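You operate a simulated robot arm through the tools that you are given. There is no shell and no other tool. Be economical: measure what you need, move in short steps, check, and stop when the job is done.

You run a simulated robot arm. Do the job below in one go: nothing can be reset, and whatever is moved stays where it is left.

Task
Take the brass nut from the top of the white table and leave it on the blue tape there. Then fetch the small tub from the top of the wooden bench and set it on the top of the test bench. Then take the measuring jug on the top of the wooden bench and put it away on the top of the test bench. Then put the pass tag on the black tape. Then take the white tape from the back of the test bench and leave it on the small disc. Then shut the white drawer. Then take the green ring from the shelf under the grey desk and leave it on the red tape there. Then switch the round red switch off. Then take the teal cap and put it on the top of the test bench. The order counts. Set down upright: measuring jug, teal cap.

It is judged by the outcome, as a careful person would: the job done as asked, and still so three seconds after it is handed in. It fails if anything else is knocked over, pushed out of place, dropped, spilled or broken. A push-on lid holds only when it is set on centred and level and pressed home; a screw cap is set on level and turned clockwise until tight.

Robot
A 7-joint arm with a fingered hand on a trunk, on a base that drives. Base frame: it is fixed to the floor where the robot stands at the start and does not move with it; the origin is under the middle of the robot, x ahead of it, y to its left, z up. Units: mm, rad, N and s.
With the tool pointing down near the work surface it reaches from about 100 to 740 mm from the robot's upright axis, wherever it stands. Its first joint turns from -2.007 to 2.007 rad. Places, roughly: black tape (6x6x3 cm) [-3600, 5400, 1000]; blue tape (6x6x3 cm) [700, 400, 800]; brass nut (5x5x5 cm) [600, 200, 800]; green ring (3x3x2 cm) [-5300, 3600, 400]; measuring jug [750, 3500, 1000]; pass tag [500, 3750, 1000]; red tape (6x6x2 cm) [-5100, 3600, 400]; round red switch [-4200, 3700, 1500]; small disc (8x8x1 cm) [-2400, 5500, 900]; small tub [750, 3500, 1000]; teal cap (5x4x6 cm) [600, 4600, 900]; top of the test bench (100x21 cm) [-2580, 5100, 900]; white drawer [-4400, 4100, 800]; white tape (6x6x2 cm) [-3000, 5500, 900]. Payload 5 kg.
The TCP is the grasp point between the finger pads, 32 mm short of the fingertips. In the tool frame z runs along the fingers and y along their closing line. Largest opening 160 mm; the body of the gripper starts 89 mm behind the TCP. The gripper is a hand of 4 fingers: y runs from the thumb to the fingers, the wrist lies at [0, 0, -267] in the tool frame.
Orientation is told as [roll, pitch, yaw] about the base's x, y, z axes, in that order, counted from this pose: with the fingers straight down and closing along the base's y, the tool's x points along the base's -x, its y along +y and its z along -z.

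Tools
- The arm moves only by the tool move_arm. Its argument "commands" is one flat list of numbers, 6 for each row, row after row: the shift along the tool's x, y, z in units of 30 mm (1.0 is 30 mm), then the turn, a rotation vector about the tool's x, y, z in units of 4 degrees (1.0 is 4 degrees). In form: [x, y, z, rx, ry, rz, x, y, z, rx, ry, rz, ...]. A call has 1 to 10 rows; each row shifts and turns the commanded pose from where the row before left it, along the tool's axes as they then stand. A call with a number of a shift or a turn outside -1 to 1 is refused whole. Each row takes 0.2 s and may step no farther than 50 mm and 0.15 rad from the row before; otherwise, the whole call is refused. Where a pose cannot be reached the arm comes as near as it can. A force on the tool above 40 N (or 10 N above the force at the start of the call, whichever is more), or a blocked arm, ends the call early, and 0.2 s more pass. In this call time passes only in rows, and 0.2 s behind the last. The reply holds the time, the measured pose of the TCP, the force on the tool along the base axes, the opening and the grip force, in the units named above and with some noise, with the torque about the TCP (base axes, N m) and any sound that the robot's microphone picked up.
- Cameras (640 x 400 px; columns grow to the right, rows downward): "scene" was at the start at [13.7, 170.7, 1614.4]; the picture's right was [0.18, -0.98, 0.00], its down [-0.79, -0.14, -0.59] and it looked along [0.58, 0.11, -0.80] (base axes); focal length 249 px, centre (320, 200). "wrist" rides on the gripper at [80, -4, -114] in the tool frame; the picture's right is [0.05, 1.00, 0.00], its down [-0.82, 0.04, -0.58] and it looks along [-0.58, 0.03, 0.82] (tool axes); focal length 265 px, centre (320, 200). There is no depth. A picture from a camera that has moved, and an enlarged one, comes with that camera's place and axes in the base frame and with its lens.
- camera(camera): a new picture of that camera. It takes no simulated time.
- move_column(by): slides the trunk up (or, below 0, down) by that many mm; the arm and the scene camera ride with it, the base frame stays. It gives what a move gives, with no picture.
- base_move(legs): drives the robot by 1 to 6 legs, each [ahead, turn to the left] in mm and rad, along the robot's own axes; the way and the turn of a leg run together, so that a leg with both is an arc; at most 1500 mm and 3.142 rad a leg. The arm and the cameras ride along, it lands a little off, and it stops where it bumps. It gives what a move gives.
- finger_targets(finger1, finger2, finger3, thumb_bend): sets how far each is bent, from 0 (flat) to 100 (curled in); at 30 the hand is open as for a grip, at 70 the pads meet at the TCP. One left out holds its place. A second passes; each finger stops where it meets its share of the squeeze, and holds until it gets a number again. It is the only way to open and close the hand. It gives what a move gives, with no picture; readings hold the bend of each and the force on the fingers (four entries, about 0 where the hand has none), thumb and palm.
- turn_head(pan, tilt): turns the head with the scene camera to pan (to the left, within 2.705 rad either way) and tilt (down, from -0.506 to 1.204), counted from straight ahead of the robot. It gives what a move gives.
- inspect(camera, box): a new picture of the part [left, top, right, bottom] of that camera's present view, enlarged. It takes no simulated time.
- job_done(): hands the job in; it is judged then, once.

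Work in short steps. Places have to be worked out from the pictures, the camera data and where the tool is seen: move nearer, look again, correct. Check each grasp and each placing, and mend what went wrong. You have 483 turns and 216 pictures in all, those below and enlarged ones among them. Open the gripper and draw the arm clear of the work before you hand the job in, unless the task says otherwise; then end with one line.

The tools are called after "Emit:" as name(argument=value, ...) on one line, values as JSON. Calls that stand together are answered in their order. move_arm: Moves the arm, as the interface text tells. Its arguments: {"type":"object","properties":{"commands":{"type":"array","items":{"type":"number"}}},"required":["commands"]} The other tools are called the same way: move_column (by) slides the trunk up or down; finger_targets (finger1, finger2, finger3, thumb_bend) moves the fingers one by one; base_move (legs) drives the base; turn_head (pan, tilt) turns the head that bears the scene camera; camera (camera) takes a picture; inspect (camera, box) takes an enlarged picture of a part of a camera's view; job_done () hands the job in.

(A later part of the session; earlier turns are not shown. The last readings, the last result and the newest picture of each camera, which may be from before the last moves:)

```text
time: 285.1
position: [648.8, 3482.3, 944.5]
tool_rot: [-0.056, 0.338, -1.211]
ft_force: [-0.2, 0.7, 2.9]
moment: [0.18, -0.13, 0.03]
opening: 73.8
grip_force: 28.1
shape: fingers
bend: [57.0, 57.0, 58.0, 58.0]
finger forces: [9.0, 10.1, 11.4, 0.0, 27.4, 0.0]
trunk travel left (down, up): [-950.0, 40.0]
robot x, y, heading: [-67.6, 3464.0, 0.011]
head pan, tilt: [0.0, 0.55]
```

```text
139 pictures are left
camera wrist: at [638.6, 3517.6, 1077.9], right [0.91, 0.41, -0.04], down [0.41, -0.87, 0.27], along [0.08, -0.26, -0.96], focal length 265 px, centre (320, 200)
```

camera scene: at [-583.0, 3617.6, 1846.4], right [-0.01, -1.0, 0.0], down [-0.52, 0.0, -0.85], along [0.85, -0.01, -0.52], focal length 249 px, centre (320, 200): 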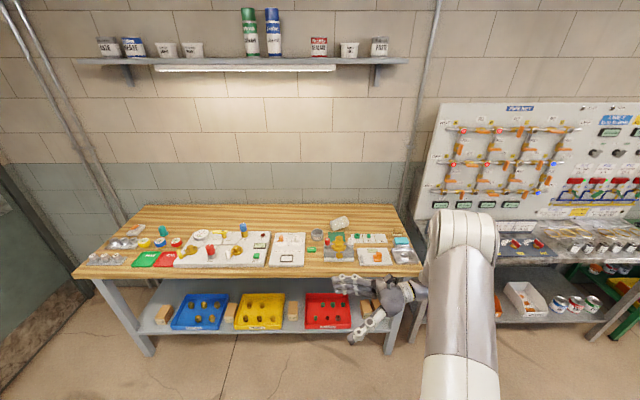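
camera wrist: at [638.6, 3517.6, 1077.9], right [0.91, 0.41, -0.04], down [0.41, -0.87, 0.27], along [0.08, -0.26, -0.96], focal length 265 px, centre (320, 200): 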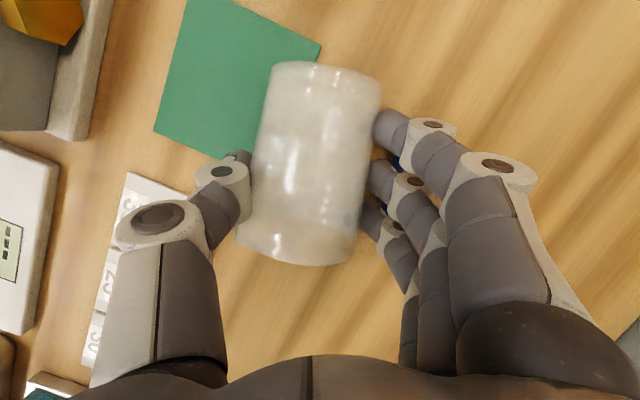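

A firm four-finger grip of 28 N. I'll lift 30 mm and check.

Emit:
move_arm(commands=[0.17, 0, -0.47, 0, 0, 0, 0.17, 0, -0.47, 0, 0, 0, 0.34, 0, -0.94, 0, 0, 0])

Emit:
camera(camera="wrist")

```text
time: 285.9
position: [649.8, 3484.2, 1006.2]
tool_rot: [-0.057, 0.337, -1.211]
ft_force: [0.3, 0.8, -1.4]
moment: [0.0, -0.03, 0.02]
opening: 73.4
grip_force: 28.1
shape: fingers
bend: [57.0, 57.0, 59.0, 59.0]
finger forces: [8.0, 10.6, 9.9, 0.0, 27.3, 0.1]
trunk travel left (down, up): [-950.0, 40.0]
robot x, y, heading: [-66.7, 3462.9, 0.009]
head pan, tilt: [0.0, 0.55]
```

```text
138 pictures are left
camera wrist: at [639.2, 3520.7, 1139.3], right [0.91, 0.41, -0.04], down [0.41, -0.87, 0.27], along [0.08, -0.26, -0.96], focal length 265 px, centre (320, 200)
```

wrist: 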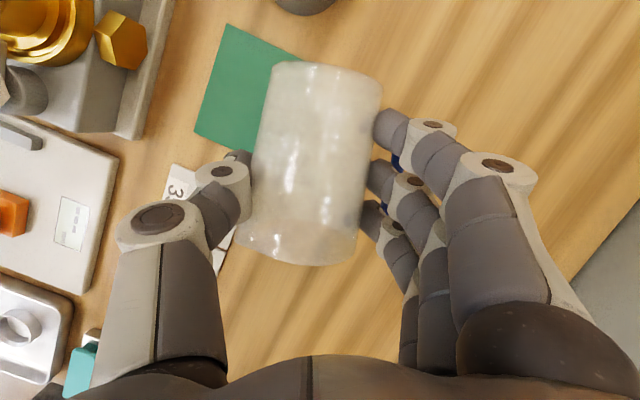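

Held. I'll lift higher this time, to about z=1150, then check before backing out.

Emit:
move_arm(commands=[0.34, 0, -0.94, 0, 0, 0, 0.34, 0, -0.94, 0, 0, 0, 0.34, 0, -0.94, 0, 0, 0, 0.34, 0, -0.94, 0, 0, 0, 0.34, 0, -0.94, 0, 0, 0])

Emit:
inspect(camera="scene", box=[220, 180, 460, 340])

```text
time: 287.1
position: [658.8, 3487.4, 1153.6]
tool_rot: [-0.056, 0.338, -1.211]
ft_force: [-0.3, 0.3, -0.3]
moment: [-0.01, -0.02, 0.02]
opening: 73.4
grip_force: 27.5
shape: fingers
bend: [57.0, 57.0, 59.0, 59.0]
finger forces: [8.1, 10.6, 9.9, 0.0, 27.2, 0.1]
trunk travel left (down, up): [-950.0, 40.0]
robot x, y, heading: [-67.9, 3459.9, 0.01]
head pan, tilt: [0.0, 0.55]
```

```text
2.50 times, centred on (340, 260) of scene
camera zoom: at [-36.9, 3619.3, 1846.3], right [0.01, -1.0, 0.0], down [-0.52, 0.0, -0.85], along [0.85, 0.01, -0.52], focal length 624 px, centre (270, 50)
```

zoom: 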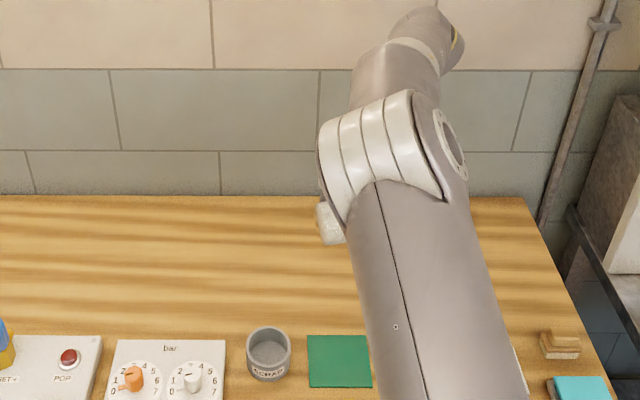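

Hand well above everything; back away.

Emit:
base_move(legs=[[-450, 0]])

Emit:
camera(camera="wrist")

Emit:
camera(camera="scene")

```text
time: 289.9
position: [189.8, 3484.2, 1153.6]
tool_rot: [-0.055, 0.338, -1.21]
ft_force: [-0.3, -0.5, 0.3]
moment: [-0.02, -0.06, -0.03]
opening: 73.6
grip_force: 28.1
shape: fingers
bend: [57.0, 57.0, 59.0, 59.0]
finger forces: [8.1, 10.6, 10.0, 0.0, 27.2, 0.1]
trunk travel left (down, up): [-950.0, 40.0]
robot x, y, heading: [-533.5, 3462.7, 0.011]
head pan, tilt: [0.0, 0.55]
```

```text
136 pictures are left
camera wrist: at [179.5, 3520.9, 1287.1], right [0.91, 0.42, -0.04], down [0.41, -0.87, 0.27], along [0.08, -0.26, -0.96], focal length 265 px, centre (320, 200)
```

wrist: 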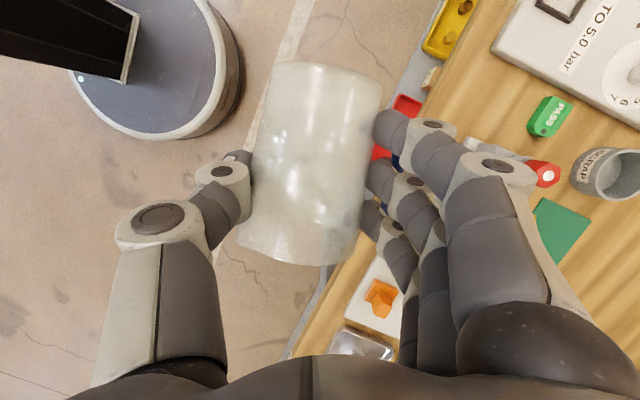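

```text
135 pictures are left
camera scene: at [-505.0, 3615.3, 1846.3], right [0.01, -1.0, 0.0], down [-0.52, -0.01, -0.85], along [0.85, 0.01, -0.52], focal length 249 px, centre (320, 200)
```

scene: 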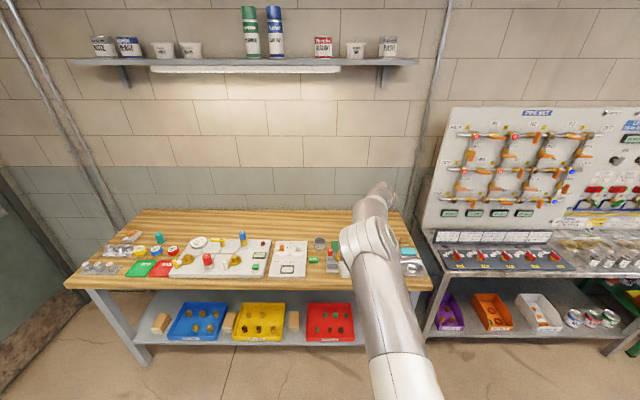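

Nothing else was disturbed. I'll retract the arm and turn the hand's yaw back toward straight ahead.

Emit:
move_arm(commands=[0.331, -0.936, 0.119, 0, 0, 0, 0.331, -0.936, 0.119, 0, 0, 0, 0.331, -0.936, 0.119, 0, 0, 0, 0.331, -0.936, 0.119, 0, 0, 0, 0.331, -0.936, 0.119, 0, 0, 0, 0.331, -0.936, 0.119, 0, 0, 0, 0.331, -0.936, 0.119, 0, 0, 0])

Emit:
move_arm(commands=[0, 0, 0, 0.338, 0, -0.94, 0, 0, 0, 0.338, 0, -0.94, 0, 0, 0, 0.338, 0, -0.94, 0, 0, 0, 0.338, 0, -0.94, 0, 0, 0, 0.338, 0, -0.94, 0, 0, 0, 0.338, 0, -0.94, 0, 0, 0, 0.338, 0, -0.94, 0, 0, 0, 0.338, 0, -0.94, 0, 0, 0, 0.338, 0, -0.94, 0, 0, 0, 0.338, 0, -0.94])

Emit:
move_arm(commands=[0, 0, 0, 0.338, 0, -0.94, 0, 0, 0, 0.338, 0, -0.94, 0, 0, 0, 0.338, 0, -0.94, 0, 0, 0, 0.338, 0, -0.94, 0, 0, 0, 0.338, 0, -0.94, 0, 0, 0, 0.338, 0, -0.94, 0, 0, 0, 0.338, 0, -0.94])

```text
time: 291.5
position: [-21.8, 3479.1, 1162.4]
tool_rot: [-0.055, 0.337, -1.211]
ft_force: [-0.1, -0.1, -1.2]
moment: [0.0, -0.08, -0.01]
opening: 73.6
grip_force: 27.1
shape: fingers
bend: [57.0, 57.0, 59.0, 59.0]
finger forces: [7.9, 10.6, 9.5, 0.1, 27.0, 0.0]
trunk travel left (down, up): [-950.0, 40.0]
robot x, y, heading: [-533.6, 3455.0, 0.009]
head pan, tilt: [0.0, 0.55]
```

```text
time: 293.7
position: [-20.0, 3480.8, 1163.6]
tool_rot: [-0.051, 0.374, -0.511]
ft_force: [-0.1, -0.1, -0.7]
moment: [0.01, -0.02, 0.01]
opening: 73.2
grip_force: 27.5
shape: fingers
bend: [57.0, 57.0, 59.0, 59.0]
finger forces: [7.9, 10.6, 9.3, 0.0, 26.9, 0.1]
trunk travel left (down, up): [-950.0, 40.0]
robot x, y, heading: [-535.9, 3455.0, 0.01]
head pan, tilt: [0.0, 0.55]
```

```text
time: 295.3
position: [-18.4, 3478.8, 1163.1]
tool_rot: [-0.027, 0.393, -0.012]
ft_force: [-0.3, -0.6, -0.8]
moment: [0.02, -0.04, -0.03]
opening: 73.2
grip_force: 27.4
shape: fingers
bend: [57.0, 57.0, 59.0, 59.0]
finger forces: [7.9, 10.7, 9.3, 0.0, 26.9, 0.1]
trunk travel left (down, up): [-950.0, 40.0]
robot x, y, heading: [-532.2, 3457.3, 0.013]
head pan, tilt: [0.0, 0.55]
```

Now I'll tip the hand forward in stages to bring the jug upright.

Emit:
move_arm(commands=[0, 0, 0, 0, -1, 0, 0, 0, 0, 0, -1, 0, 0, 0, 0, 0, -1, 0, 0, 0, 0, 0, -1, 0, 0, 0, 0, 0, -1, 0, 0, 0, 0, 0, -1, 0, 0, 0, 0, 0, -1, 0, 0, 0, 0, 0, -1, 0, 0, 0, 0, 0, -1, 0, 0, 0, 0, 0, -1, 0])

Emit:
move_arm(commands=[0, 0, 0, 0, -1, 0, 0, 0, 0, 0, -1, 0, 0, 0, 0, 0, -1, 0, 0, 0, 0, 0, -1, 0, 0, 0, 0, 0, -1, 0, 0, 0, 0, 0, -1, 0, 0, 0, 0, 0, -1, 0, 0, 0, 0, 0, -1, 0, 0, 0, 0, 0, -1, 0, 0, 0, 0, 0, -1, 0])

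Emit:
camera(camera="wrist")

```text
time: 297.5
position: [-19.4, 3479.1, 1162.8]
tool_rot: [-0.029, -0.308, 0.005]
ft_force: [-0.7, 0.2, -0.4]
moment: [0.0, 0.01, -0.02]
opening: 73.0
grip_force: 27.7
shape: fingers
bend: [57.0, 57.0, 59.0, 59.0]
finger forces: [7.9, 10.7, 10.3, 0.1, 26.6, 0.0]
trunk travel left (down, up): [-950.0, 40.0]
robot x, y, heading: [-534.4, 3455.0, 0.008]
head pan, tilt: [0.0, 0.55]
```

```text
time: 299.7
position: [-8.4, 3477.6, 1144.5]
tool_rot: [-0.048, -0.67, 0.014]
ft_force: [0.3, 0.0, -0.5]
moment: [-0.01, 0.03, -0.06]
opening: 72.9
grip_force: 27.5
shape: fingers
bend: [57.0, 57.0, 59.0, 59.0]
finger forces: [8.0, 10.6, 10.5, 0.0, 26.3, 0.0]
out of reach, approached as far as the arm can: row 3, 4, 5, 6, 7, 8, 10
trunk travel left (down, up): [-950.0, 40.0]
robot x, y, heading: [-533.9, 3453.9, 0.007]
head pan, tilt: [0.0, 0.55]
```

```text
134 pictures are left
camera wrist: at [-142.1, 3475.8, 1183.5], right [-0.03, 1.0, -0.07], down [0.28, 0.07, 0.96], along [0.96, 0.01, -0.28], focal length 265 px, centre (320, 200)
```

wrist: 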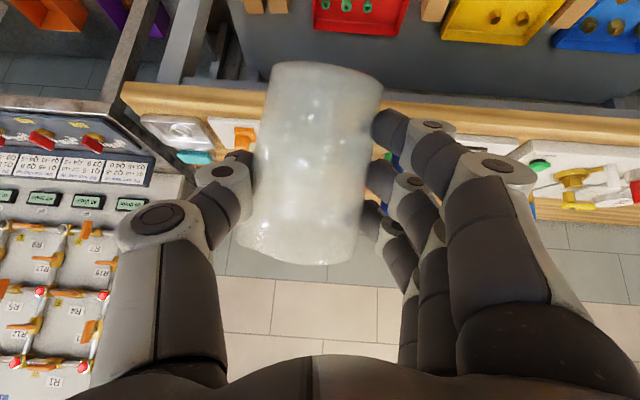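

I'll extend forward a bit and continue tilting.

Emit:
move_arm(commands=[-0.78, 0, 0.62, 0, 0, 0, -0.78, 0, 0.62, 0, 0, 0, -0.78, 0, 0.62, 0, 0, 0, -0.78, 0, 0.62, 0, 0, 0])

Emit:
move_arm(commands=[0, 0, 0, 0, -1, 0, 0, 0, 0, 0, -1, 0, 0, 0, 0, 0, -1, 0, 0, 0, 0, 0, -1, 0, 0, 0, 0, 0, -1, 0, 0, 0, 0, 0, -1, 0, 0, 0, 0, 0, -1, 0])

Emit:
camera(camera="scene")

```text
time: 300.7
position: [109.9, 3476.0, 1144.6]
tool_rot: [-0.047, -0.672, 0.016]
ft_force: [-0.2, 0.2, -0.8]
moment: [0.02, 0.04, -0.02]
opening: 73.0
grip_force: 27.5
shape: fingers
bend: [57.0, 57.0, 59.0, 59.0]
finger forces: [7.9, 10.6, 10.5, 0.0, 26.3, 0.1]
trunk travel left (down, up): [-950.0, 40.0]
robot x, y, heading: [-534.3, 3458.5, 0.011]
head pan, tilt: [0.0, 0.55]
```

```text
time: 302.3
position: [109.1, 3474.2, 1146.8]
tool_rot: [-0.067, -0.912, 0.052]
ft_force: [0.4, 0.1, -1.9]
moment: [-0.01, 0.02, -0.01]
opening: 73.0
grip_force: 28.0
shape: fingers
bend: [57.0, 57.0, 59.0, 59.0]
finger forces: [7.9, 10.6, 10.5, 0.0, 26.3, 0.1]
out of reach, approached as far as the arm can: row 5, 6, 7
trunk travel left (down, up): [-950.0, 40.0]
robot x, y, heading: [-531.7, 3456.6, 0.011]
head pan, tilt: [0.0, 0.55]
```

```text
133 pictures are left
camera scene: at [-504.1, 3616.4, 1846.2], right [0.01, -1.0, 0.0], down [-0.52, -0.01, -0.85], along [0.85, 0.01, -0.52], focal length 249 px, centre (320, 200)
```

scene: 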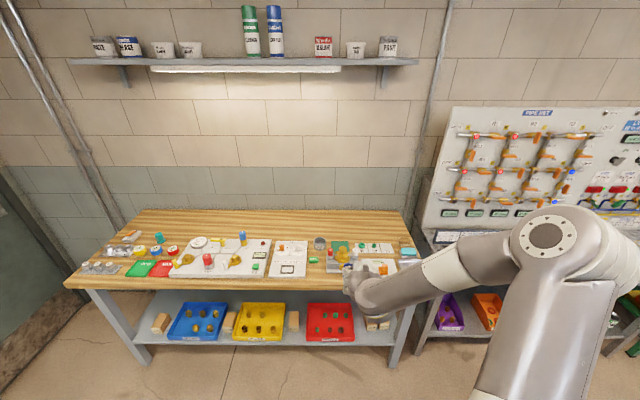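

Tilt stalls at 52° straight ahead. Earlier it worked with the hand yawed left, so I'll yaw +40° and continue.

Emit:
move_arm(commands=[0, 0, 0, -0.79, 0, -0.61, 0, 0, 0, -0.79, 0, -0.61, 0, 0, 0, -0.79, 0, -0.61, 0, 0, 0, -0.79, 0, -0.61, 0, 0, 0, -0.79, 0, -0.61, 0, 0, 0, -0.79, 0, -0.61, 0, 0, 0, -0.79, 0, -0.61, 0, 0, 0, -0.79, 0, -0.61, 0, 0, 0, -0.79, 0, -0.61, 0, 0, 0, -0.79, 0, -0.61])

Emit:
move_arm(commands=[0, 0, 0, 0, -1, 0, 0, 0, 0, 0, -1, 0, 0, 0, 0, 0, -1, 0, 0, 0, 0, 0, -1, 0])

```text
time: 304.5
position: [108.7, 3474.2, 1144.5]
tool_rot: [-0.048, -0.887, 0.737]
ft_force: [-1.1, 0.0, -1.0]
moment: [0.02, 0.0, -0.02]
opening: 72.8
grip_force: 27.6
shape: fingers
bend: [57.0, 57.0, 59.0, 59.0]
finger forces: [7.9, 10.6, 10.5, 0.0, 26.2, 0.0]
trunk travel left (down, up): [-950.0, 40.0]
robot x, y, heading: [-531.1, 3457.8, 0.011]
head pan, tilt: [0.0, 0.55]
```

```text
time: 305.5
position: [108.5, 3474.0, 1146.3]
tool_rot: [-0.079, -1.168, 0.769]
ft_force: [1.6, 0.4, -0.6]
moment: [-0.04, 0.01, -0.03]
opening: 72.9
grip_force: 27.6
shape: fingers
bend: [57.0, 57.0, 59.0, 59.0]
finger forces: [8.0, 10.6, 10.5, 0.0, 26.2, 0.1]
trunk travel left (down, up): [-950.0, 40.0]
robot x, y, heading: [-538.7, 3456.4, 0.016]
head pan, tilt: [0.0, 0.55]
```

Emit:
move_arm(commands=[0, 0, 0, 0, -1, 0])

Emit:
camera(camera="wrist")

Emit:
inspect(camera="scene", box=[300, 220, 460, 340])

```text
time: 305.9
position: [108.9, 3472.6, 1145.8]
tool_rot: [-0.094, -1.236, 0.786]
ft_force: [-0.4, -0.6, -0.7]
moment: [-0.04, 0.05, 0.02]
opening: 72.7
grip_force: 27.6
shape: fingers
bend: [57.0, 57.0, 59.0, 59.0]
finger forces: [8.0, 10.6, 10.6, 0.0, 26.2, 0.0]
trunk travel left (down, up): [-950.0, 40.0]
robot x, y, heading: [-536.5, 3455.0, 0.015]
head pan, tilt: [0.0, 0.55]
```

```text
132 pictures are left
camera wrist: at [10.4, 3383.1, 1106.7], right [-0.65, 0.75, -0.08], down [-0.26, -0.12, 0.96], along [0.71, 0.65, 0.28], focal length 265 px, centre (320, 200)
```

wrist: 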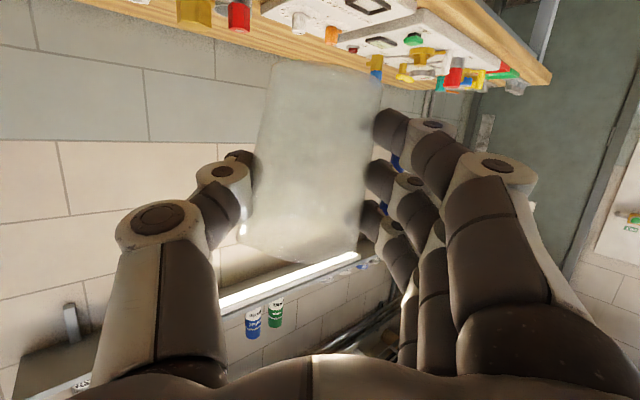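

```text
3.33 times, centred on (380, 280) of scene
camera zoom: at [-504.4, 3613.9, 1846.5], right [0.01, -1.0, 0.0], down [-0.52, 0.0, -0.85], along [0.85, 0.01, -0.52], focal length 831 px, centre (120, -67)
```

zoom: 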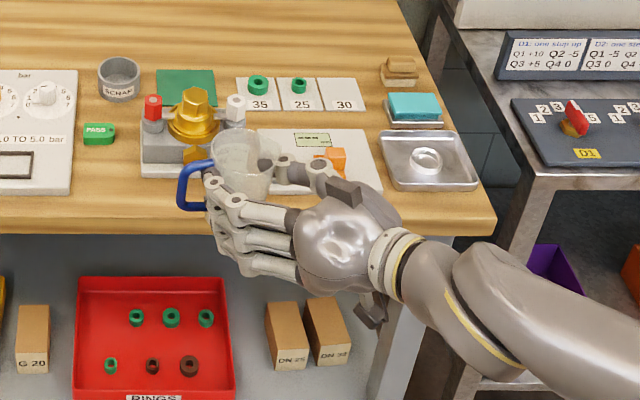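

The jug is now mouth-up; axis computation says it is upright within ~3.5° sideways. I'll correct that small lean.

Emit:
move_arm(commands=[0, 0, 0, 0, 0, -0.85])

Emit:
base_move(legs=[[-100, 0], [0, 1.571], [630, 0], [0, 1.571]])

```text
time: 306.3
position: [108.7, 3475.1, 1144.3]
tool_rot: [-0.259, -1.226, 0.96]
ft_force: [0.4, -0.1, -0.7]
moment: [-0.02, 0.01, 0.01]
opening: 72.9
grip_force: 27.8
shape: fingers
bend: [57.0, 57.0, 59.0, 59.0]
finger forces: [8.0, 10.6, 10.6, 0.0, 26.2, 0.0]
trunk travel left (down, up): [-950.0, 40.0]
robot x, y, heading: [-537.4, 3457.4, 0.005]
head pan, tilt: [0.0, 0.55]
```

```text
time: 318.3
position: [-1276.4, 4026.1, 1144.7]
tool_rot: [-0.258, -1.226, -2.133]
ft_force: [0.1, 0.0, -1.0]
moment: [0.0, -0.02, -0.01]
opening: 71.9
grip_force: 26.6
shape: fingers
bend: [58.0, 57.0, 59.0, 59.0]
finger forces: [6.9, 9.8, 9.9, 0.0, 25.8, 0.1]
trunk travel left (down, up): [-950.0, 40.0]
robot x, y, heading: [-634.7, 4074.7, -3.082]
head pan, tilt: [0.0, 0.55]
```

Grip steady. I'll straighten and drive along to the test bench.

Emit:
base_move(legs=[[0, -0.06], [1500, 0], [0, -1.571]])

Emit:
camera(camera="scene")

```text
time: 329.8
position: [-2140.5, 4696.5, 1145.7]
tool_rot: [-0.259, -1.226, 2.568]
ft_force: [0.6, 0.7, -0.9]
moment: [-0.04, -0.03, -0.01]
opening: 71.7
grip_force: 25.4
shape: fingers
bend: [58.0, 57.0, 59.0, 59.0]
finger forces: [6.7, 9.3, 10.0, 0.1, 25.6, 0.0]
trunk travel left (down, up): [-950.0, 40.0]
robot x, y, heading: [-2099.9, 4050.4, 1.621]
head pan, tilt: [0.0, 0.55]
```

```text
130 pictures are left
camera scene: at [-2256.7, 4077.2, 1846.3], right [1.0, 0.05, 0.0], down [0.02, -0.52, -0.85], along [-0.04, 0.85, -0.52], focal length 249 px, centre (320, 200)
```

scene: 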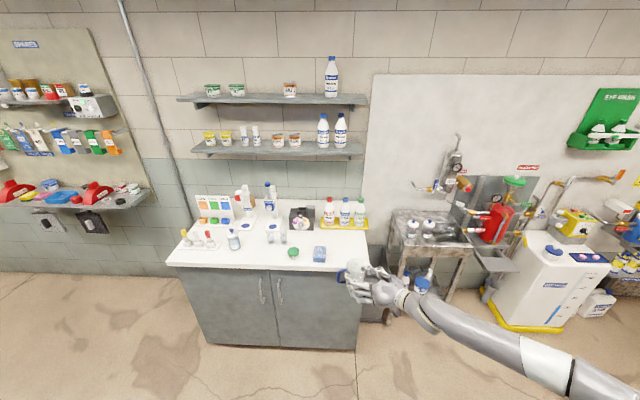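

Jug upright in the scene view. The bench's right front is free (edge x≈−2080, y≈4970). I'll align heading and move so the jug is above about [-2150,5060].

Emit:
base_move(legs=[[0, -0.05], [355, 0]])

Emit:
camera(camera="scene")

Emit:
camera(camera="wrist")

```text
time: 332.5
position: [-2105.9, 5048.7, 1144.5]
tool_rot: [-0.255, -1.224, 2.516]
ft_force: [0.5, 0.4, -0.5]
moment: [-0.01, 0.01, 0.03]
opening: 71.6
grip_force: 25.2
shape: fingers
bend: [58.0, 57.0, 59.0, 59.0]
finger forces: [6.7, 9.3, 10.1, 0.1, 25.4, 0.0]
trunk travel left (down, up): [-950.0, 40.0]
robot x, y, heading: [-2099.7, 4405.6, 1.568]
head pan, tilt: [0.0, 0.55]
```

```text
129 pictures are left
camera scene: at [-2254.3, 4438.4, 1846.3], right [1.0, 0.0, 0.0], down [0.0, -0.52, -0.85], along [0.0, 0.85, -0.52], focal length 249 px, centre (320, 200)
```

scene: 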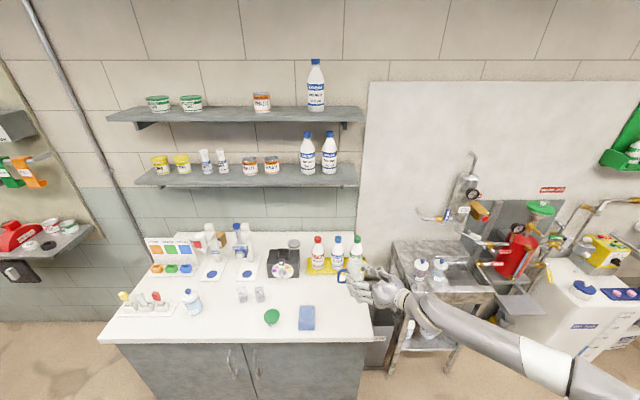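

```text
128 pictures are left
camera wrist: at [-2014.4, 4951.5, 1106.6], right [-0.75, -0.65, -0.13], down [0.08, -0.29, 0.95], along [-0.66, 0.7, 0.27], focal length 265 px, centre (320, 200)
```

wrist: 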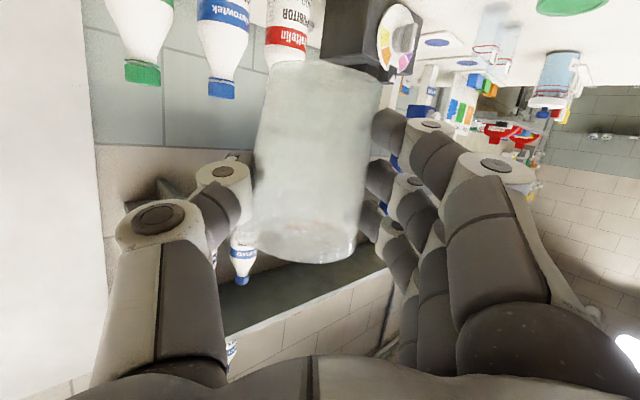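

Upright within ~1–2°. I'll shift to x≈−2145 and lower to about z=985.

Emit:
move_arm(commands=[-0.22, 0.38, 0.52, 0, 0, 0, -0.22, 0.38, 0.52, 0, 0, 0, 0.94, 0.084, 0.33, 0, 0, 0, 0.94, 0.084, 0.33, 0, 0, 0, 0.94, 0.084, 0.33, 0, 0, 0, 0.94, 0.084, 0.33, 0, 0, 0, 0.94, 0.084, 0.33, 0, 0, 0])

Emit:
inspect(camera="scene", box=[260, 220, 420, 340])

Emit:
camera(camera="wrist")

```text
time: 334.1
position: [-2146.3, 5059.4, 994.1]
tool_rot: [-0.257, -1.224, 2.517]
ft_force: [0.2, 0.2, -0.6]
moment: [-0.01, -0.03, 0.02]
opening: 71.4
grip_force: 25.6
shape: fingers
bend: [58.0, 57.0, 59.0, 59.0]
finger forces: [6.7, 9.1, 9.9, 0.0, 25.3, 0.1]
trunk travel left (down, up): [-950.0, 40.0]
robot x, y, heading: [-2100.4, 4407.5, 1.566]
head pan, tilt: [0.0, 0.55]
```

```text
3.33 times, centred on (340, 280) of scene
camera zoom: at [-2254.4, 4437.4, 1846.4], right [1.0, 0.0, 0.0], down [0.0, -0.52, -0.85], along [0.0, 0.85, -0.52], focal length 831 px, centre (253, -67)
```

zoom: 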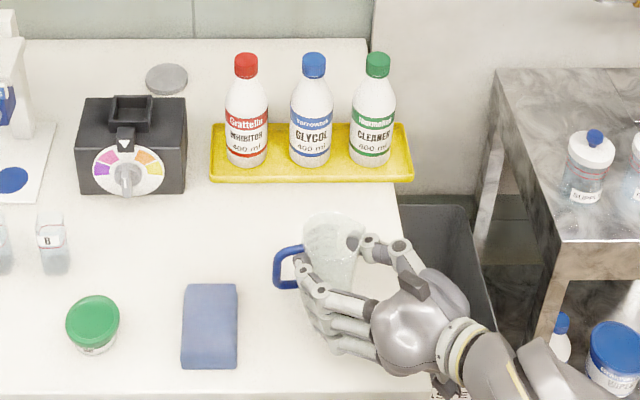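

```text
126 pictures are left
camera wrist: at [-2052.9, 4963.2, 955.5], right [-0.74, -0.65, -0.13], down [0.08, -0.29, 0.95], along [-0.66, 0.7, 0.27], focal length 265 px, centre (320, 200)
```

wrist: 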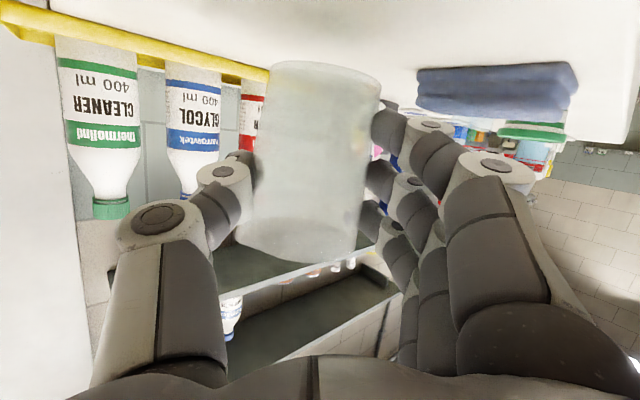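

Clear on all sides. I'll lower in small steps to contact.

Emit:
move_arm(commands=[0.38, 0.034, 0.13, 0, 0, 0, 0.19, 0.017, 0.066, 0, 0, 0])

Emit:
move_arm(commands=[0.12, 0.01, 0.042, 0, 0, 0, 0.12, 0.01, 0.042, 0, 0, 0])

```text
time: 334.7
position: [-2144.8, 5060.1, 976.9]
tool_rot: [-0.274, -1.222, 2.533]
ft_force: [-0.9, -0.4, -0.9]
moment: [-0.06, -0.04, 0.0]
opening: 71.4
grip_force: 25.2
shape: fingers
bend: [58.0, 57.0, 59.0, 59.0]
finger forces: [6.7, 9.2, 10.0, 0.1, 25.3, 0.0]
trunk travel left (down, up): [-950.0, 40.0]
robot x, y, heading: [-2099.8, 4404.9, 1.57]
head pan, tilt: [0.0, 0.55]
```

```text
time: 335.3
position: [-2141.4, 5061.2, 971.3]
tool_rot: [-0.298, -1.212, 2.553]
ft_force: [0.0, 0.0, -1.4]
moment: [0.01, -0.04, -0.01]
opening: 71.7
grip_force: 25.6
shape: fingers
bend: [58.0, 57.0, 59.0, 59.0]
finger forces: [6.6, 9.2, 10.0, 0.0, 25.2, 0.0]
trunk travel left (down, up): [-950.0, 40.0]
robot x, y, heading: [-2100.0, 4405.4, 1.568]
head pan, tilt: [0.0, 0.55]
```

The arm pose drifts slightly near its limit, so I'll lower with the trunk instead, in small steps.

Emit:
move_column(by=-4)

Emit:
camera(camera="wrist")

```text
time: 335.8
position: [-2138.9, 5061.2, 964.3]
tool_rot: [-0.292, -1.213, 2.549]
ft_force: [0.0, -0.3, -0.6]
moment: [0.03, 0.0, 0.02]
opening: 71.5
grip_force: 25.1
shape: fingers
bend: [58.0, 57.0, 59.0, 59.0]
finger forces: [6.6, 9.2, 10.0, 0.0, 25.3, 0.1]
trunk travel left (down, up): [-946.0, 44.0]
robot x, y, heading: [-2099.8, 4402.9, 1.571]
head pan, tilt: [0.0, 0.55]
```

```text
125 pictures are left
camera wrist: at [-2046.2, 4963.8, 929.0], right [-0.74, -0.65, -0.15], down [0.07, -0.29, 0.95], along [-0.67, 0.7, 0.26], focal length 265 px, centre (320, 200)
```

wrist: 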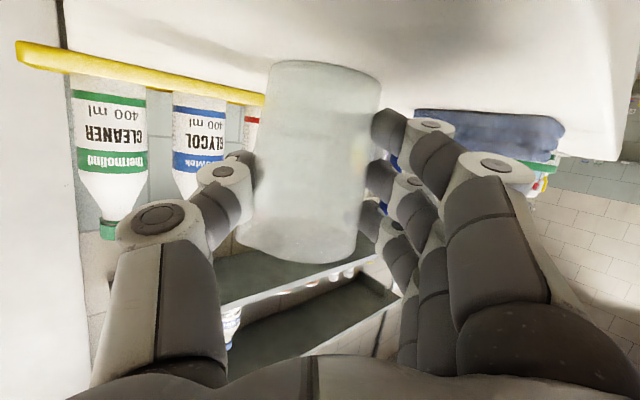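

Emit:
move_column(by=-4)

Emit:
move_column(by=-4)

Emit:
inspect(camera="scene", box=[300, 250, 400, 330])

```text
time: 336.3
position: [-2140.0, 5060.6, 964.2]
tool_rot: [-0.302, -1.217, 2.557]
ft_force: [-1.3, 2.1, 17.6]
moment: [0.61, 0.13, 0.04]
opening: 71.1
grip_force: 25.2
shape: fingers
bend: [58.0, 57.0, 59.0, 59.0]
finger forces: [6.4, 9.2, 9.1, 0.0, 25.2, 0.0]
trunk travel left (down, up): [-942.0, 48.0]
robot x, y, heading: [-2101.7, 4405.0, 1.568]
head pan, tilt: [0.0, 0.55]
```

```text
time: 336.9
position: [-2139.5, 5060.1, 963.4]
tool_rot: [-0.307, -1.218, 2.564]
ft_force: [-1.6, 1.9, 35.2]
moment: [0.64, 0.55, 0.03]
opening: 70.6
grip_force: 26.1
shape: fingers
bend: [59.0, 57.0, 59.0, 59.0]
finger forces: [7.9, 9.7, 8.9, 0.1, 25.9, 0.0]
trunk travel left (down, up): [-938.0, 52.0]
robot x, y, heading: [-2098.8, 4407.1, 1.566]
head pan, tilt: [0.0, 0.55]
```

```text
5.00 times, centred on (350, 290) of scene
camera zoom: at [-2254.4, 4433.3, 1834.7], right [1.0, 0.0, 0.0], down [0.0, -0.52, -0.85], along [0.0, 0.85, -0.52], focal length 1247 px, centre (170, -250)
```

zoom: 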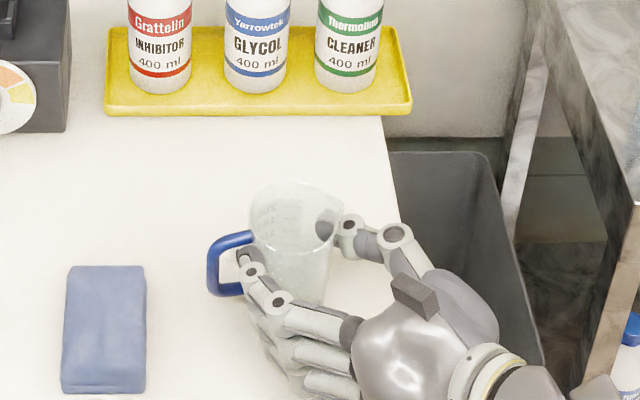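

The jug stands on the bench (35 N). I'll ease off 4 mm and open gently.

Emit:
move_column(by=5)

Emit:
finger_targets(finger1=54, finger2=54, finger3=54, thumb_bend=55)

Emit:
inspect(camera="scene", box=[300, 250, 400, 330])

Emit:
camera(camera="wrist")

```text
time: 337.4
position: [-2139.9, 5061.5, 963.7]
tool_rot: [-0.295, -1.213, 2.55]
ft_force: [-1.8, -0.4, 18.7]
moment: [0.44, 0.27, 0.0]
opening: 70.4
grip_force: 26.3
shape: fingers
bend: [59.0, 57.0, 59.0, 59.0]
finger forces: [7.3, 9.8, 9.4, 0.1, 25.9, 0.0]
trunk travel left (down, up): [-943.0, 47.0]
robot x, y, heading: [-2099.7, 4408.4, 1.565]
head pan, tilt: [0.0, 0.55]
```

```text
time: 338.4
position: [-2141.0, 5062.3, 962.0]
tool_rot: [-0.291, -1.212, 2.547]
ft_force: [-0.7, -0.5, -0.9]
moment: [-0.04, -0.01, 0.01]
opening: 75.3
grip_force: 1.4
shape: fingers
bend: [54.0, 53.0, 54.0, 55.0]
finger forces: [0.2, 0.7, 0.1, 0.0, 1.0, 0.1]
trunk travel left (down, up): [-943.0, 47.0]
robot x, y, heading: [-2101.3, 4405.9, 1.569]
head pan, tilt: [0.0, 0.55]
```

```text
5.00 times, centred on (350, 290) of scene
camera zoom: at [-2254.4, 4437.2, 1839.3], right [1.0, 0.0, 0.0], down [0.0, -0.52, -0.85], along [0.0, 0.85, -0.52], focal length 1247 px, centre (170, -250)
```

zoom: 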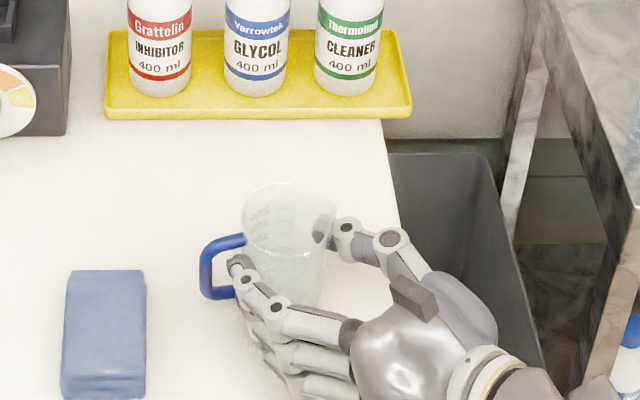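

```text
122 pictures are left
camera wrist: at [-2046.4, 4964.0, 925.9], right [-0.74, -0.65, -0.15], down [0.07, -0.29, 0.95], along [-0.67, 0.7, 0.26], focal length 265 px, centre (320, 200)
```

wrist: 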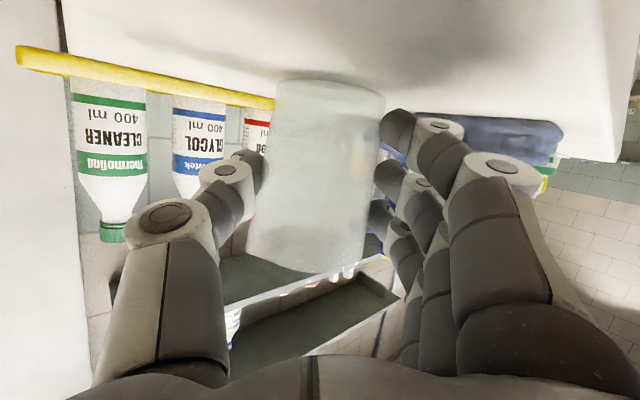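

The jug stands free, but a fingertip rests by the handle. I'll open the thumb wide, then withdraw along the tool axis a little and check.

Emit:
finger_targets(thumb_bend=42)

Emit:
move_arm(commands=[0, 0, -0.25, 0, 0, 0, 0, 0, -0.25, 0, 0, 0])

Emit:
inspect(camera="scene", box=[300, 250, 400, 330])

```text
time: 339.4
position: [-2139.3, 5061.2, 962.7]
tool_rot: [-0.293, -1.214, 2.549]
ft_force: [0.5, 0.1, -0.3]
moment: [-0.01, 0.0, -0.03]
opening: 98.9
grip_force: 0.1
shape: fingers
bend: [54.0, 54.0, 54.0, 42.0]
finger forces: [0.0, 0.0, 0.0, 0.1, 0.0, 0.0]
trunk travel left (down, up): [-943.0, 47.0]
robot x, y, heading: [-2101.6, 4403.7, 1.57]
head pan, tilt: [0.0, 0.55]
```

```text
time: 340.0
position: [-2138.7, 5047.9, 967.0]
tool_rot: [-0.253, -1.225, 2.512]
ft_force: [-0.2, 0.1, 0.5]
moment: [0.0, -0.02, 0.0]
opening: 98.9
grip_force: 0.0
shape: fingers
bend: [54.0, 54.0, 54.0, 42.0]
finger forces: [0.0, 0.1, 0.1, 0.0, 0.0, 0.0]
trunk travel left (down, up): [-943.0, 47.0]
robot x, y, heading: [-2099.2, 4405.2, 1.564]
head pan, tilt: [0.0, 0.55]
```

```text
5.00 times, centred on (350, 290) of scene
camera zoom: at [-2254.4, 4436.9, 1839.3], right [1.0, 0.0, 0.0], down [0.0, -0.52, -0.85], along [0.0, 0.85, -0.52], focal length 1247 px, centre (170, -250)
```

zoom: 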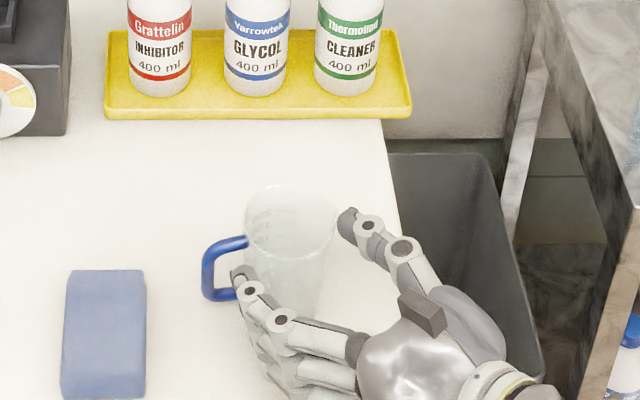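

Jug undisturbed; continue withdrawing.

Emit:
move_arm(commands=[0, 0, -0.4, 0, 0, 0, 0, 0, -0.4, 0, 0, 0])

Emit:
inspect(camera="scene", box=[300, 250, 400, 330])

```text
time: 340.6
position: [-2124.9, 5031.9, 974.5]
tool_rot: [-0.253, -1.225, 2.513]
ft_force: [0.5, -0.3, -0.5]
moment: [0.01, 0.01, 0.02]
opening: 99.0
grip_force: 0.1
shape: fingers
bend: [54.0, 54.0, 54.0, 42.0]
finger forces: [0.0, 0.0, 0.0, 0.0, 0.1, 0.1]
trunk travel left (down, up): [-943.0, 47.0]
robot x, y, heading: [-2099.9, 4403.8, 1.564]
head pan, tilt: [0.0, 0.55]
```

```text
5.00 times, centred on (350, 290) of scene
camera zoom: at [-2254.3, 4436.7, 1839.3], right [1.0, 0.0, 0.0], down [0.0, -0.52, -0.85], along [0.0, 0.85, -0.52], focal length 1247 px, centre (170, -250)
```

zoom: 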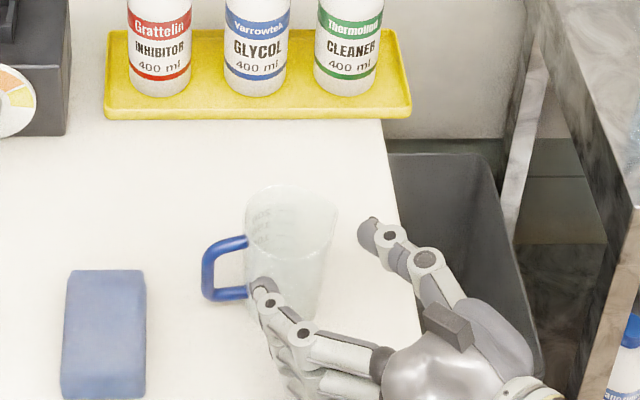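

Clear of the handle. I'll open the fingers and withdraw fully.

Emit:
finger_targets(finger1=42, finger2=42, finger3=42, thumb_bend=38)

Emit:
move_arm(commands=[0, 0, -0.8, 0, 0, 0, 0, 0, -0.8, 0, 0, 0, 0, 0, -0.8, 0, 0, 0, 0, 0, -0.8, 0, 0, 0])

Emit:
base_move(legs=[[-300, 0]])

Emit:
camera(camera="scene")

```text
time: 341.6
position: [-2125.1, 5031.7, 975.8]
tool_rot: [-0.259, -1.226, 2.517]
ft_force: [0.1, 0.0, 1.1]
moment: [0.02, 0.01, 0.0]
opening: 130.5
grip_force: 0.1
shape: fingers
bend: [42.0, 42.0, 42.0, 38.0]
finger forces: [0.0, 0.1, 0.0, 0.0, 0.1, 0.0]
trunk travel left (down, up): [-943.0, 47.0]
robot x, y, heading: [-2098.4, 4407.3, 1.565]
head pan, tilt: [0.0, 0.55]
```

```text
time: 342.6
position: [-2069.2, 4960.4, 1006.5]
tool_rot: [-0.257, -1.223, 2.517]
ft_force: [-0.1, -0.1, -0.8]
moment: [0.05, -0.02, 0.01]
opening: 130.6
grip_force: 0.0
shape: fingers
bend: [42.0, 42.0, 42.0, 38.0]
finger forces: [0.0, 0.0, 0.0, 0.1, 0.0, 0.0]
trunk travel left (down, up): [-943.0, 47.0]
robot x, y, heading: [-2098.1, 4406.1, 1.567]
head pan, tilt: [0.0, 0.55]
```

```text
time: 344.7
position: [-2066.1, 4657.3, 1006.0]
tool_rot: [-0.26, -1.226, 2.51]
ft_force: [0.3, -0.2, 0.0]
moment: [0.0, -0.03, 0.0]
opening: 130.7
grip_force: 0.1
shape: fingers
bend: [42.0, 42.0, 42.0, 38.0]
finger forces: [0.0, 0.0, 0.1, 0.0, 0.1, 0.0]
trunk travel left (down, up): [-943.0, 47.0]
robot x, y, heading: [-2101.9, 4103.3, 1.562]
head pan, tilt: [0.0, 0.55]
```

```text
119 pictures are left
camera scene: at [-2256.6, 4134.7, 1839.3], right [1.0, -0.01, 0.0], down [-0.01, -0.52, -0.85], along [0.01, 0.85, -0.52], focal length 249 px, centre (320, 200)
```

scene: 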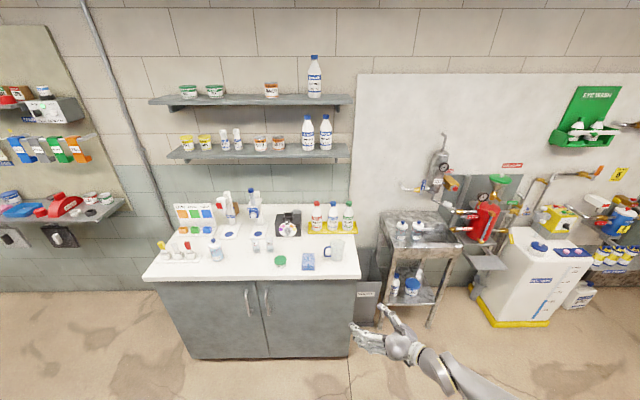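

The jug stands upright. Next is the pass tag. I'll bring the hand back to vertical in this free space first.

Emit:
move_arm(commands=[0, 0, 0, 0, 1, 0, 0, 0, 0, 0, 1, 0, 0, 0, 0, 0, 1, 0, 0, 0, 0, 0, 1, 0, 0, 0, 0, 0, 1, 0, 0, 0, 0, 0, 1, 0, 0, 0, 0, 0, 1, 0, 0, 0, 0, 0, 1, 0, 0, 0, 0, 0, 1, 0, 0, 0, 0, 0, 1, 0])

Emit:
move_arm(commands=[0, 0, 0, 0, 1, 0, 0, 0, 0, 0, 1, 0, 0, 0, 0, 0, 1, 0, 0, 0, 0, 0, 1, 0, 0, 0, 0, 0, 1, 0, 0, 0, 0, 0, 1, 0, 0, 0, 0, 0, 1, 0])

```text
time: 346.9
position: [-2066.3, 4658.1, 1005.0]
tool_rot: [-0.1, -0.532, 2.316]
ft_force: [-0.3, -0.7, 0.6]
moment: [-0.02, -0.01, -0.03]
opening: 130.6
grip_force: 0.1
shape: fingers
bend: [42.0, 42.0, 42.0, 38.0]
finger forces: [0.0, 0.0, 0.1, 0.1, 0.0, 0.0]
trunk travel left (down, up): [-943.0, 47.0]
robot x, y, heading: [-2100.9, 4103.4, 1.558]
head pan, tilt: [0.0, 0.55]
```

```text
time: 348.5
position: [-2065.9, 4658.3, 1003.9]
tool_rot: [-0.087, -0.048, 2.268]
ft_force: [-0.8, 0.0, 0.3]
moment: [-0.02, 0.0, -0.01]
opening: 130.4
grip_force: 0.1
shape: fingers
bend: [42.0, 42.0, 42.0, 38.0]
finger forces: [0.0, 0.0, 0.0, 0.0, 0.0, 0.0]
trunk travel left (down, up): [-943.0, 47.0]
robot x, y, heading: [-2102.6, 4101.4, 1.561]
head pan, tilt: [0.0, 0.55]
```

Emit:
move_arm(commands=[0, 0, -0.5, -0.62, 0.35, 1, 0, 0, -0.5, -0.62, 0.35, 1, 0, 0, -0.5, 0, 0, 1, 0, 0, -0.5, 0, 0, 1, 0, 0, -0.5, 0, 0, 1, 0, 0, -0.5, 0, 0, 1, 0, 0, -0.5, 0, 0, 1, 0, 0, -0.5, 0, 0, 1, 0, 0, -0.5, 0, 0, 1, 0, 0, -0.5, 0, 0, 1])

Emit:
base_move(legs=[[0, -1.561], [1500, 0], [150, 0], [0, -1.571], [430, 0], [0, 1.571]])

```text
time: 350.7
position: [-2066.8, 4655.1, 1156.7]
tool_rot: [0.006, -0.003, 1.57]
ft_force: [-1.0, 0.2, -0.8]
moment: [0.04, 0.01, -0.02]
opening: 130.9
grip_force: 0.1
shape: fingers
bend: [42.0, 42.0, 42.0, 38.0]
finger forces: [0.0, 0.1, 0.0, 0.1, 0.1, 0.0]
trunk travel left (down, up): [-943.0, 47.0]
robot x, y, heading: [-2102.9, 4102.4, 1.557]
head pan, tilt: [0.0, 0.55]
```

```text
time: 372.7
position: [120.9, 3691.5, 1155.8]
tool_rot: [0.006, -0.002, 0.017]
ft_force: [-0.1, 0.3, -0.1]
moment: [0.0, 0.01, 0.02]
opening: 130.6
grip_force: 0.0
shape: fingers
bend: [42.0, 42.0, 42.0, 38.0]
finger forces: [0.1, 0.0, 0.0, 0.1, 0.0, 0.1]
trunk travel left (down, up): [-943.0, 47.0]
robot x, y, heading: [-432.2, 3716.3, 0.009]
head pan, tilt: [0.0, 0.55]
```

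Emit:
base_move(legs=[[230, -0.009]])

Emit:
camera(camera="wrist")

```text
time: 374.4
position: [353.3, 3680.9, 1155.6]
tool_rot: [0.005, -0.002, 0.002]
ft_force: [0.5, 0.3, -0.6]
moment: [0.02, 0.06, -0.03]
opening: 130.6
grip_force: 0.0
shape: fingers
bend: [42.0, 42.0, 42.0, 38.0]
finger forces: [0.1, 0.0, 0.0, 0.0, 0.0, 0.0]
trunk travel left (down, up): [-943.0, 47.0]
robot x, y, heading: [-201.4, 3712.3, -0.013]
head pan, tilt: [0.0, 0.55]
```

```text
118 pictures are left
camera wrist: at [273.6, 3676.4, 1268.5], right [-0.05, 1.0, 0.01], down [0.81, 0.04, 0.58], along [0.58, 0.04, -0.82], focal length 265 px, centre (320, 200)
```

wrist: 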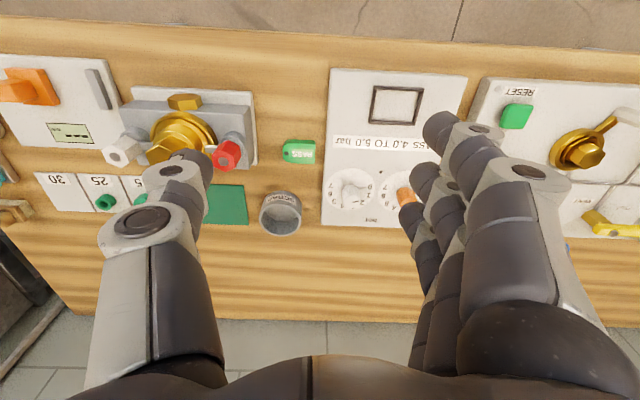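

Emit:
inspect(camera="wrist", box=[240, 110, 360, 200])

Emit:
move_arm(commands=[-0.5, 0, 0, 0, 0, 1, -0.5, 0, 0, 0, 0, 1, -0.5, 0, 0, 0, 0, 1, -0.5, 0, 0, 0, 0, 1, 0, 0.5, 0, 0, 0, 1, 0, 0.5, 0, 0, 0, 1, 0, 0.3, 0, 0, 0, 1, 0, 0, 0, 0, 0, 1, 0, 0, 0, 0, 0, 1, 0, 0, 0, 0, 0, 1])

Emit:
move_arm(commands=[0, 0, 0, 0, 0, 1, 0, 0, 0, 0, 0, 1, 0, 0, 0, 0, 0, 1, 0, 0, 0, 0, 0, 1, 0, 0, 0, 0, 0, 1, 0, 0, 0, 0, 0, 1, 0, 0, 0, 0, 0, 1, 0, 0, 0, 0, 0, 1, 0, 0, 0, 0, 0, 1, 0, 0, 0, 0, 0, 1])

```text
4.44 times, centred on (300, 155) of wrist
camera zoom: at [273.6, 3676.4, 1268.5], right [-0.05, 1.0, 0.01], down [0.81, 0.04, 0.58], along [0.58, 0.04, -0.82], focal length 1180 px, centre (409, 400)
```

zoom: 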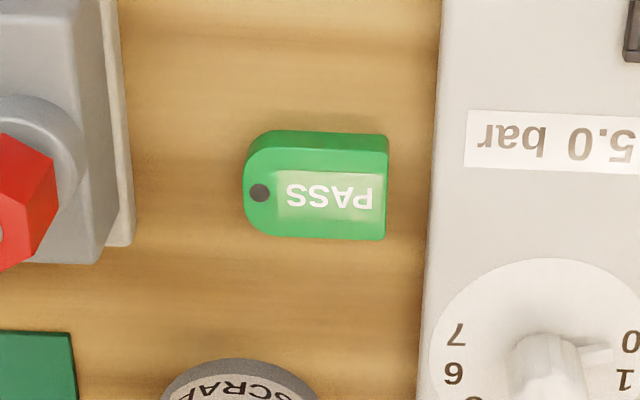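

```text
time: 376.6
position: [425.4, 3712.7, 1157.1]
tool_rot: [0.006, 0.001, -0.697]
ft_force: [-0.1, 0.3, -0.6]
moment: [0.0, -0.05, 0.01]
opening: 130.6
grip_force: 0.0
shape: fingers
bend: [42.0, 42.0, 42.0, 38.0]
finger forces: [0.0, 0.0, 0.1, 0.0, 0.1, 0.0]
trunk travel left (down, up): [-943.0, 47.0]
robot x, y, heading: [-197.9, 3713.4, -0.008]
head pan, tilt: [0.0, 0.55]
```

```text
time: 378.8
position: [425.3, 3712.6, 1156.1]
tool_rot: [0.004, 0.006, -1.396]
ft_force: [0.2, -0.3, 0.0]
moment: [0.04, -0.03, 0.01]
opening: 130.8
grip_force: 0.1
shape: fingers
bend: [42.0, 42.0, 42.0, 38.0]
finger forces: [0.0, 0.0, 0.0, 0.0, 0.0, 0.1]
trunk travel left (down, up): [-943.0, 47.0]
robot x, y, heading: [-196.8, 3714.5, -0.011]
head pan, tilt: [0.0, 0.55]
```

The tag (≈51×32×20 mm) is at [457.5,3657]. I'll finish yaw to −90° so the grip is across its short side, and look from above.

Emit:
move_arm(commands=[0, 0, 0.5, 0, 0, 1, 0, 0, 0.5, 0, 0, 1, 0, 0, 0.5, 0, 0, 0.5])

Emit:
finger_targets(finger1=52, finger2=52, finger3=52, thumb_bend=52)

Emit:
camera(camera="wrist")

```text
time: 379.6
position: [424.7, 3713.0, 1110.1]
tool_rot: [0.002, 0.004, -1.57]
ft_force: [-0.5, 0.4, 0.2]
moment: [-0.01, 0.04, -0.02]
opening: 130.9
grip_force: 0.0
shape: fingers
bend: [42.0, 42.0, 42.0, 38.0]
finger forces: [0.0, 0.0, 0.0, 0.0, 0.0, 0.0]
trunk travel left (down, up): [-943.0, 47.0]
robot x, y, heading: [-200.1, 3716.0, -0.012]
head pan, tilt: [0.0, 0.55]
```

```text
time: 380.6
position: [423.9, 3713.8, 1112.3]
tool_rot: [0.001, 0.004, -1.57]
ft_force: [0.0, -0.3, 0.3]
moment: [0.0, 0.02, 0.0]
opening: 84.4
grip_force: 0.1
shape: fingers
bend: [52.0, 52.0, 52.0, 52.0]
finger forces: [0.0, 0.1, 0.1, 0.0, 0.0, 0.0]
trunk travel left (down, up): [-943.0, 47.0]
robot x, y, heading: [-197.7, 3713.7, -0.008]
head pan, tilt: [0.0, 0.55]
```

```text
116 pictures are left
camera wrist: at [421.3, 3791.9, 1225.8], right [1.0, 0.05, 0.0], down [0.04, -0.82, 0.57], along [0.03, -0.57, -0.82], focal length 265 px, centre (320, 200)
```

wrist: 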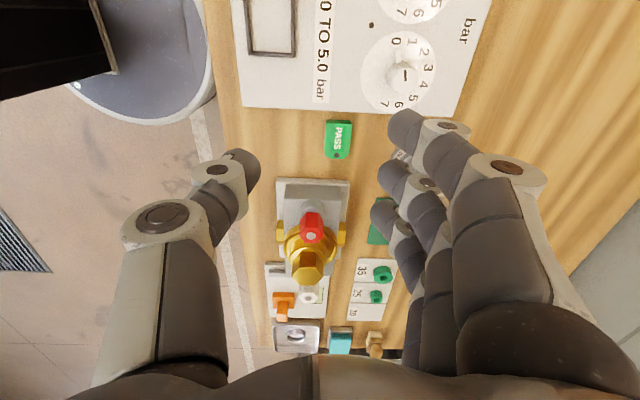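

Emit:
move_arm(commands=[-0.95, 0.5, 0.2, 0, 0, 0, -0.95, 0.53, 0.2, 0, 0, 0, 0, 0, 1, 0, 0, 0, 0, 0, 1, 0, 0, 0, 0, 0, 1, 0, 0, 0, 0, 0, 1, 0, 0, 0, 0, 0, 0.6, 0, 0, 0])

Emit:
camera(camera="wrist")

```text
time: 382.2
position: [452.8, 3656.0, 960.5]
tool_rot: [0.003, 0.005, -1.568]
ft_force: [0.8, -0.2, 0.6]
moment: [0.02, 0.0, 0.0]
opening: 84.1
grip_force: 0.0
shape: fingers
bend: [52.0, 52.0, 52.0, 52.0]
finger forces: [0.1, 0.1, 0.0, 0.0, 0.0, 0.1]
trunk travel left (down, up): [-943.0, 47.0]
robot x, y, heading: [-199.1, 3714.8, -0.009]
head pan, tilt: [0.0, 0.55]
```

```text
115 pictures are left
camera wrist: at [450.1, 3734.8, 1073.7], right [1.0, 0.05, 0.0], down [0.04, -0.82, 0.57], along [0.03, -0.57, -0.82], focal length 265 px, centre (320, 200)
```

wrist: 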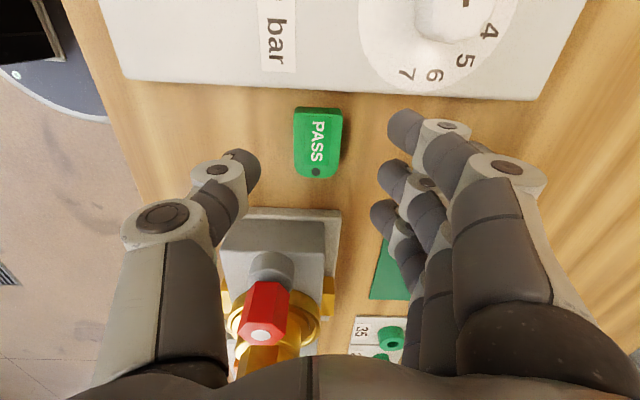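

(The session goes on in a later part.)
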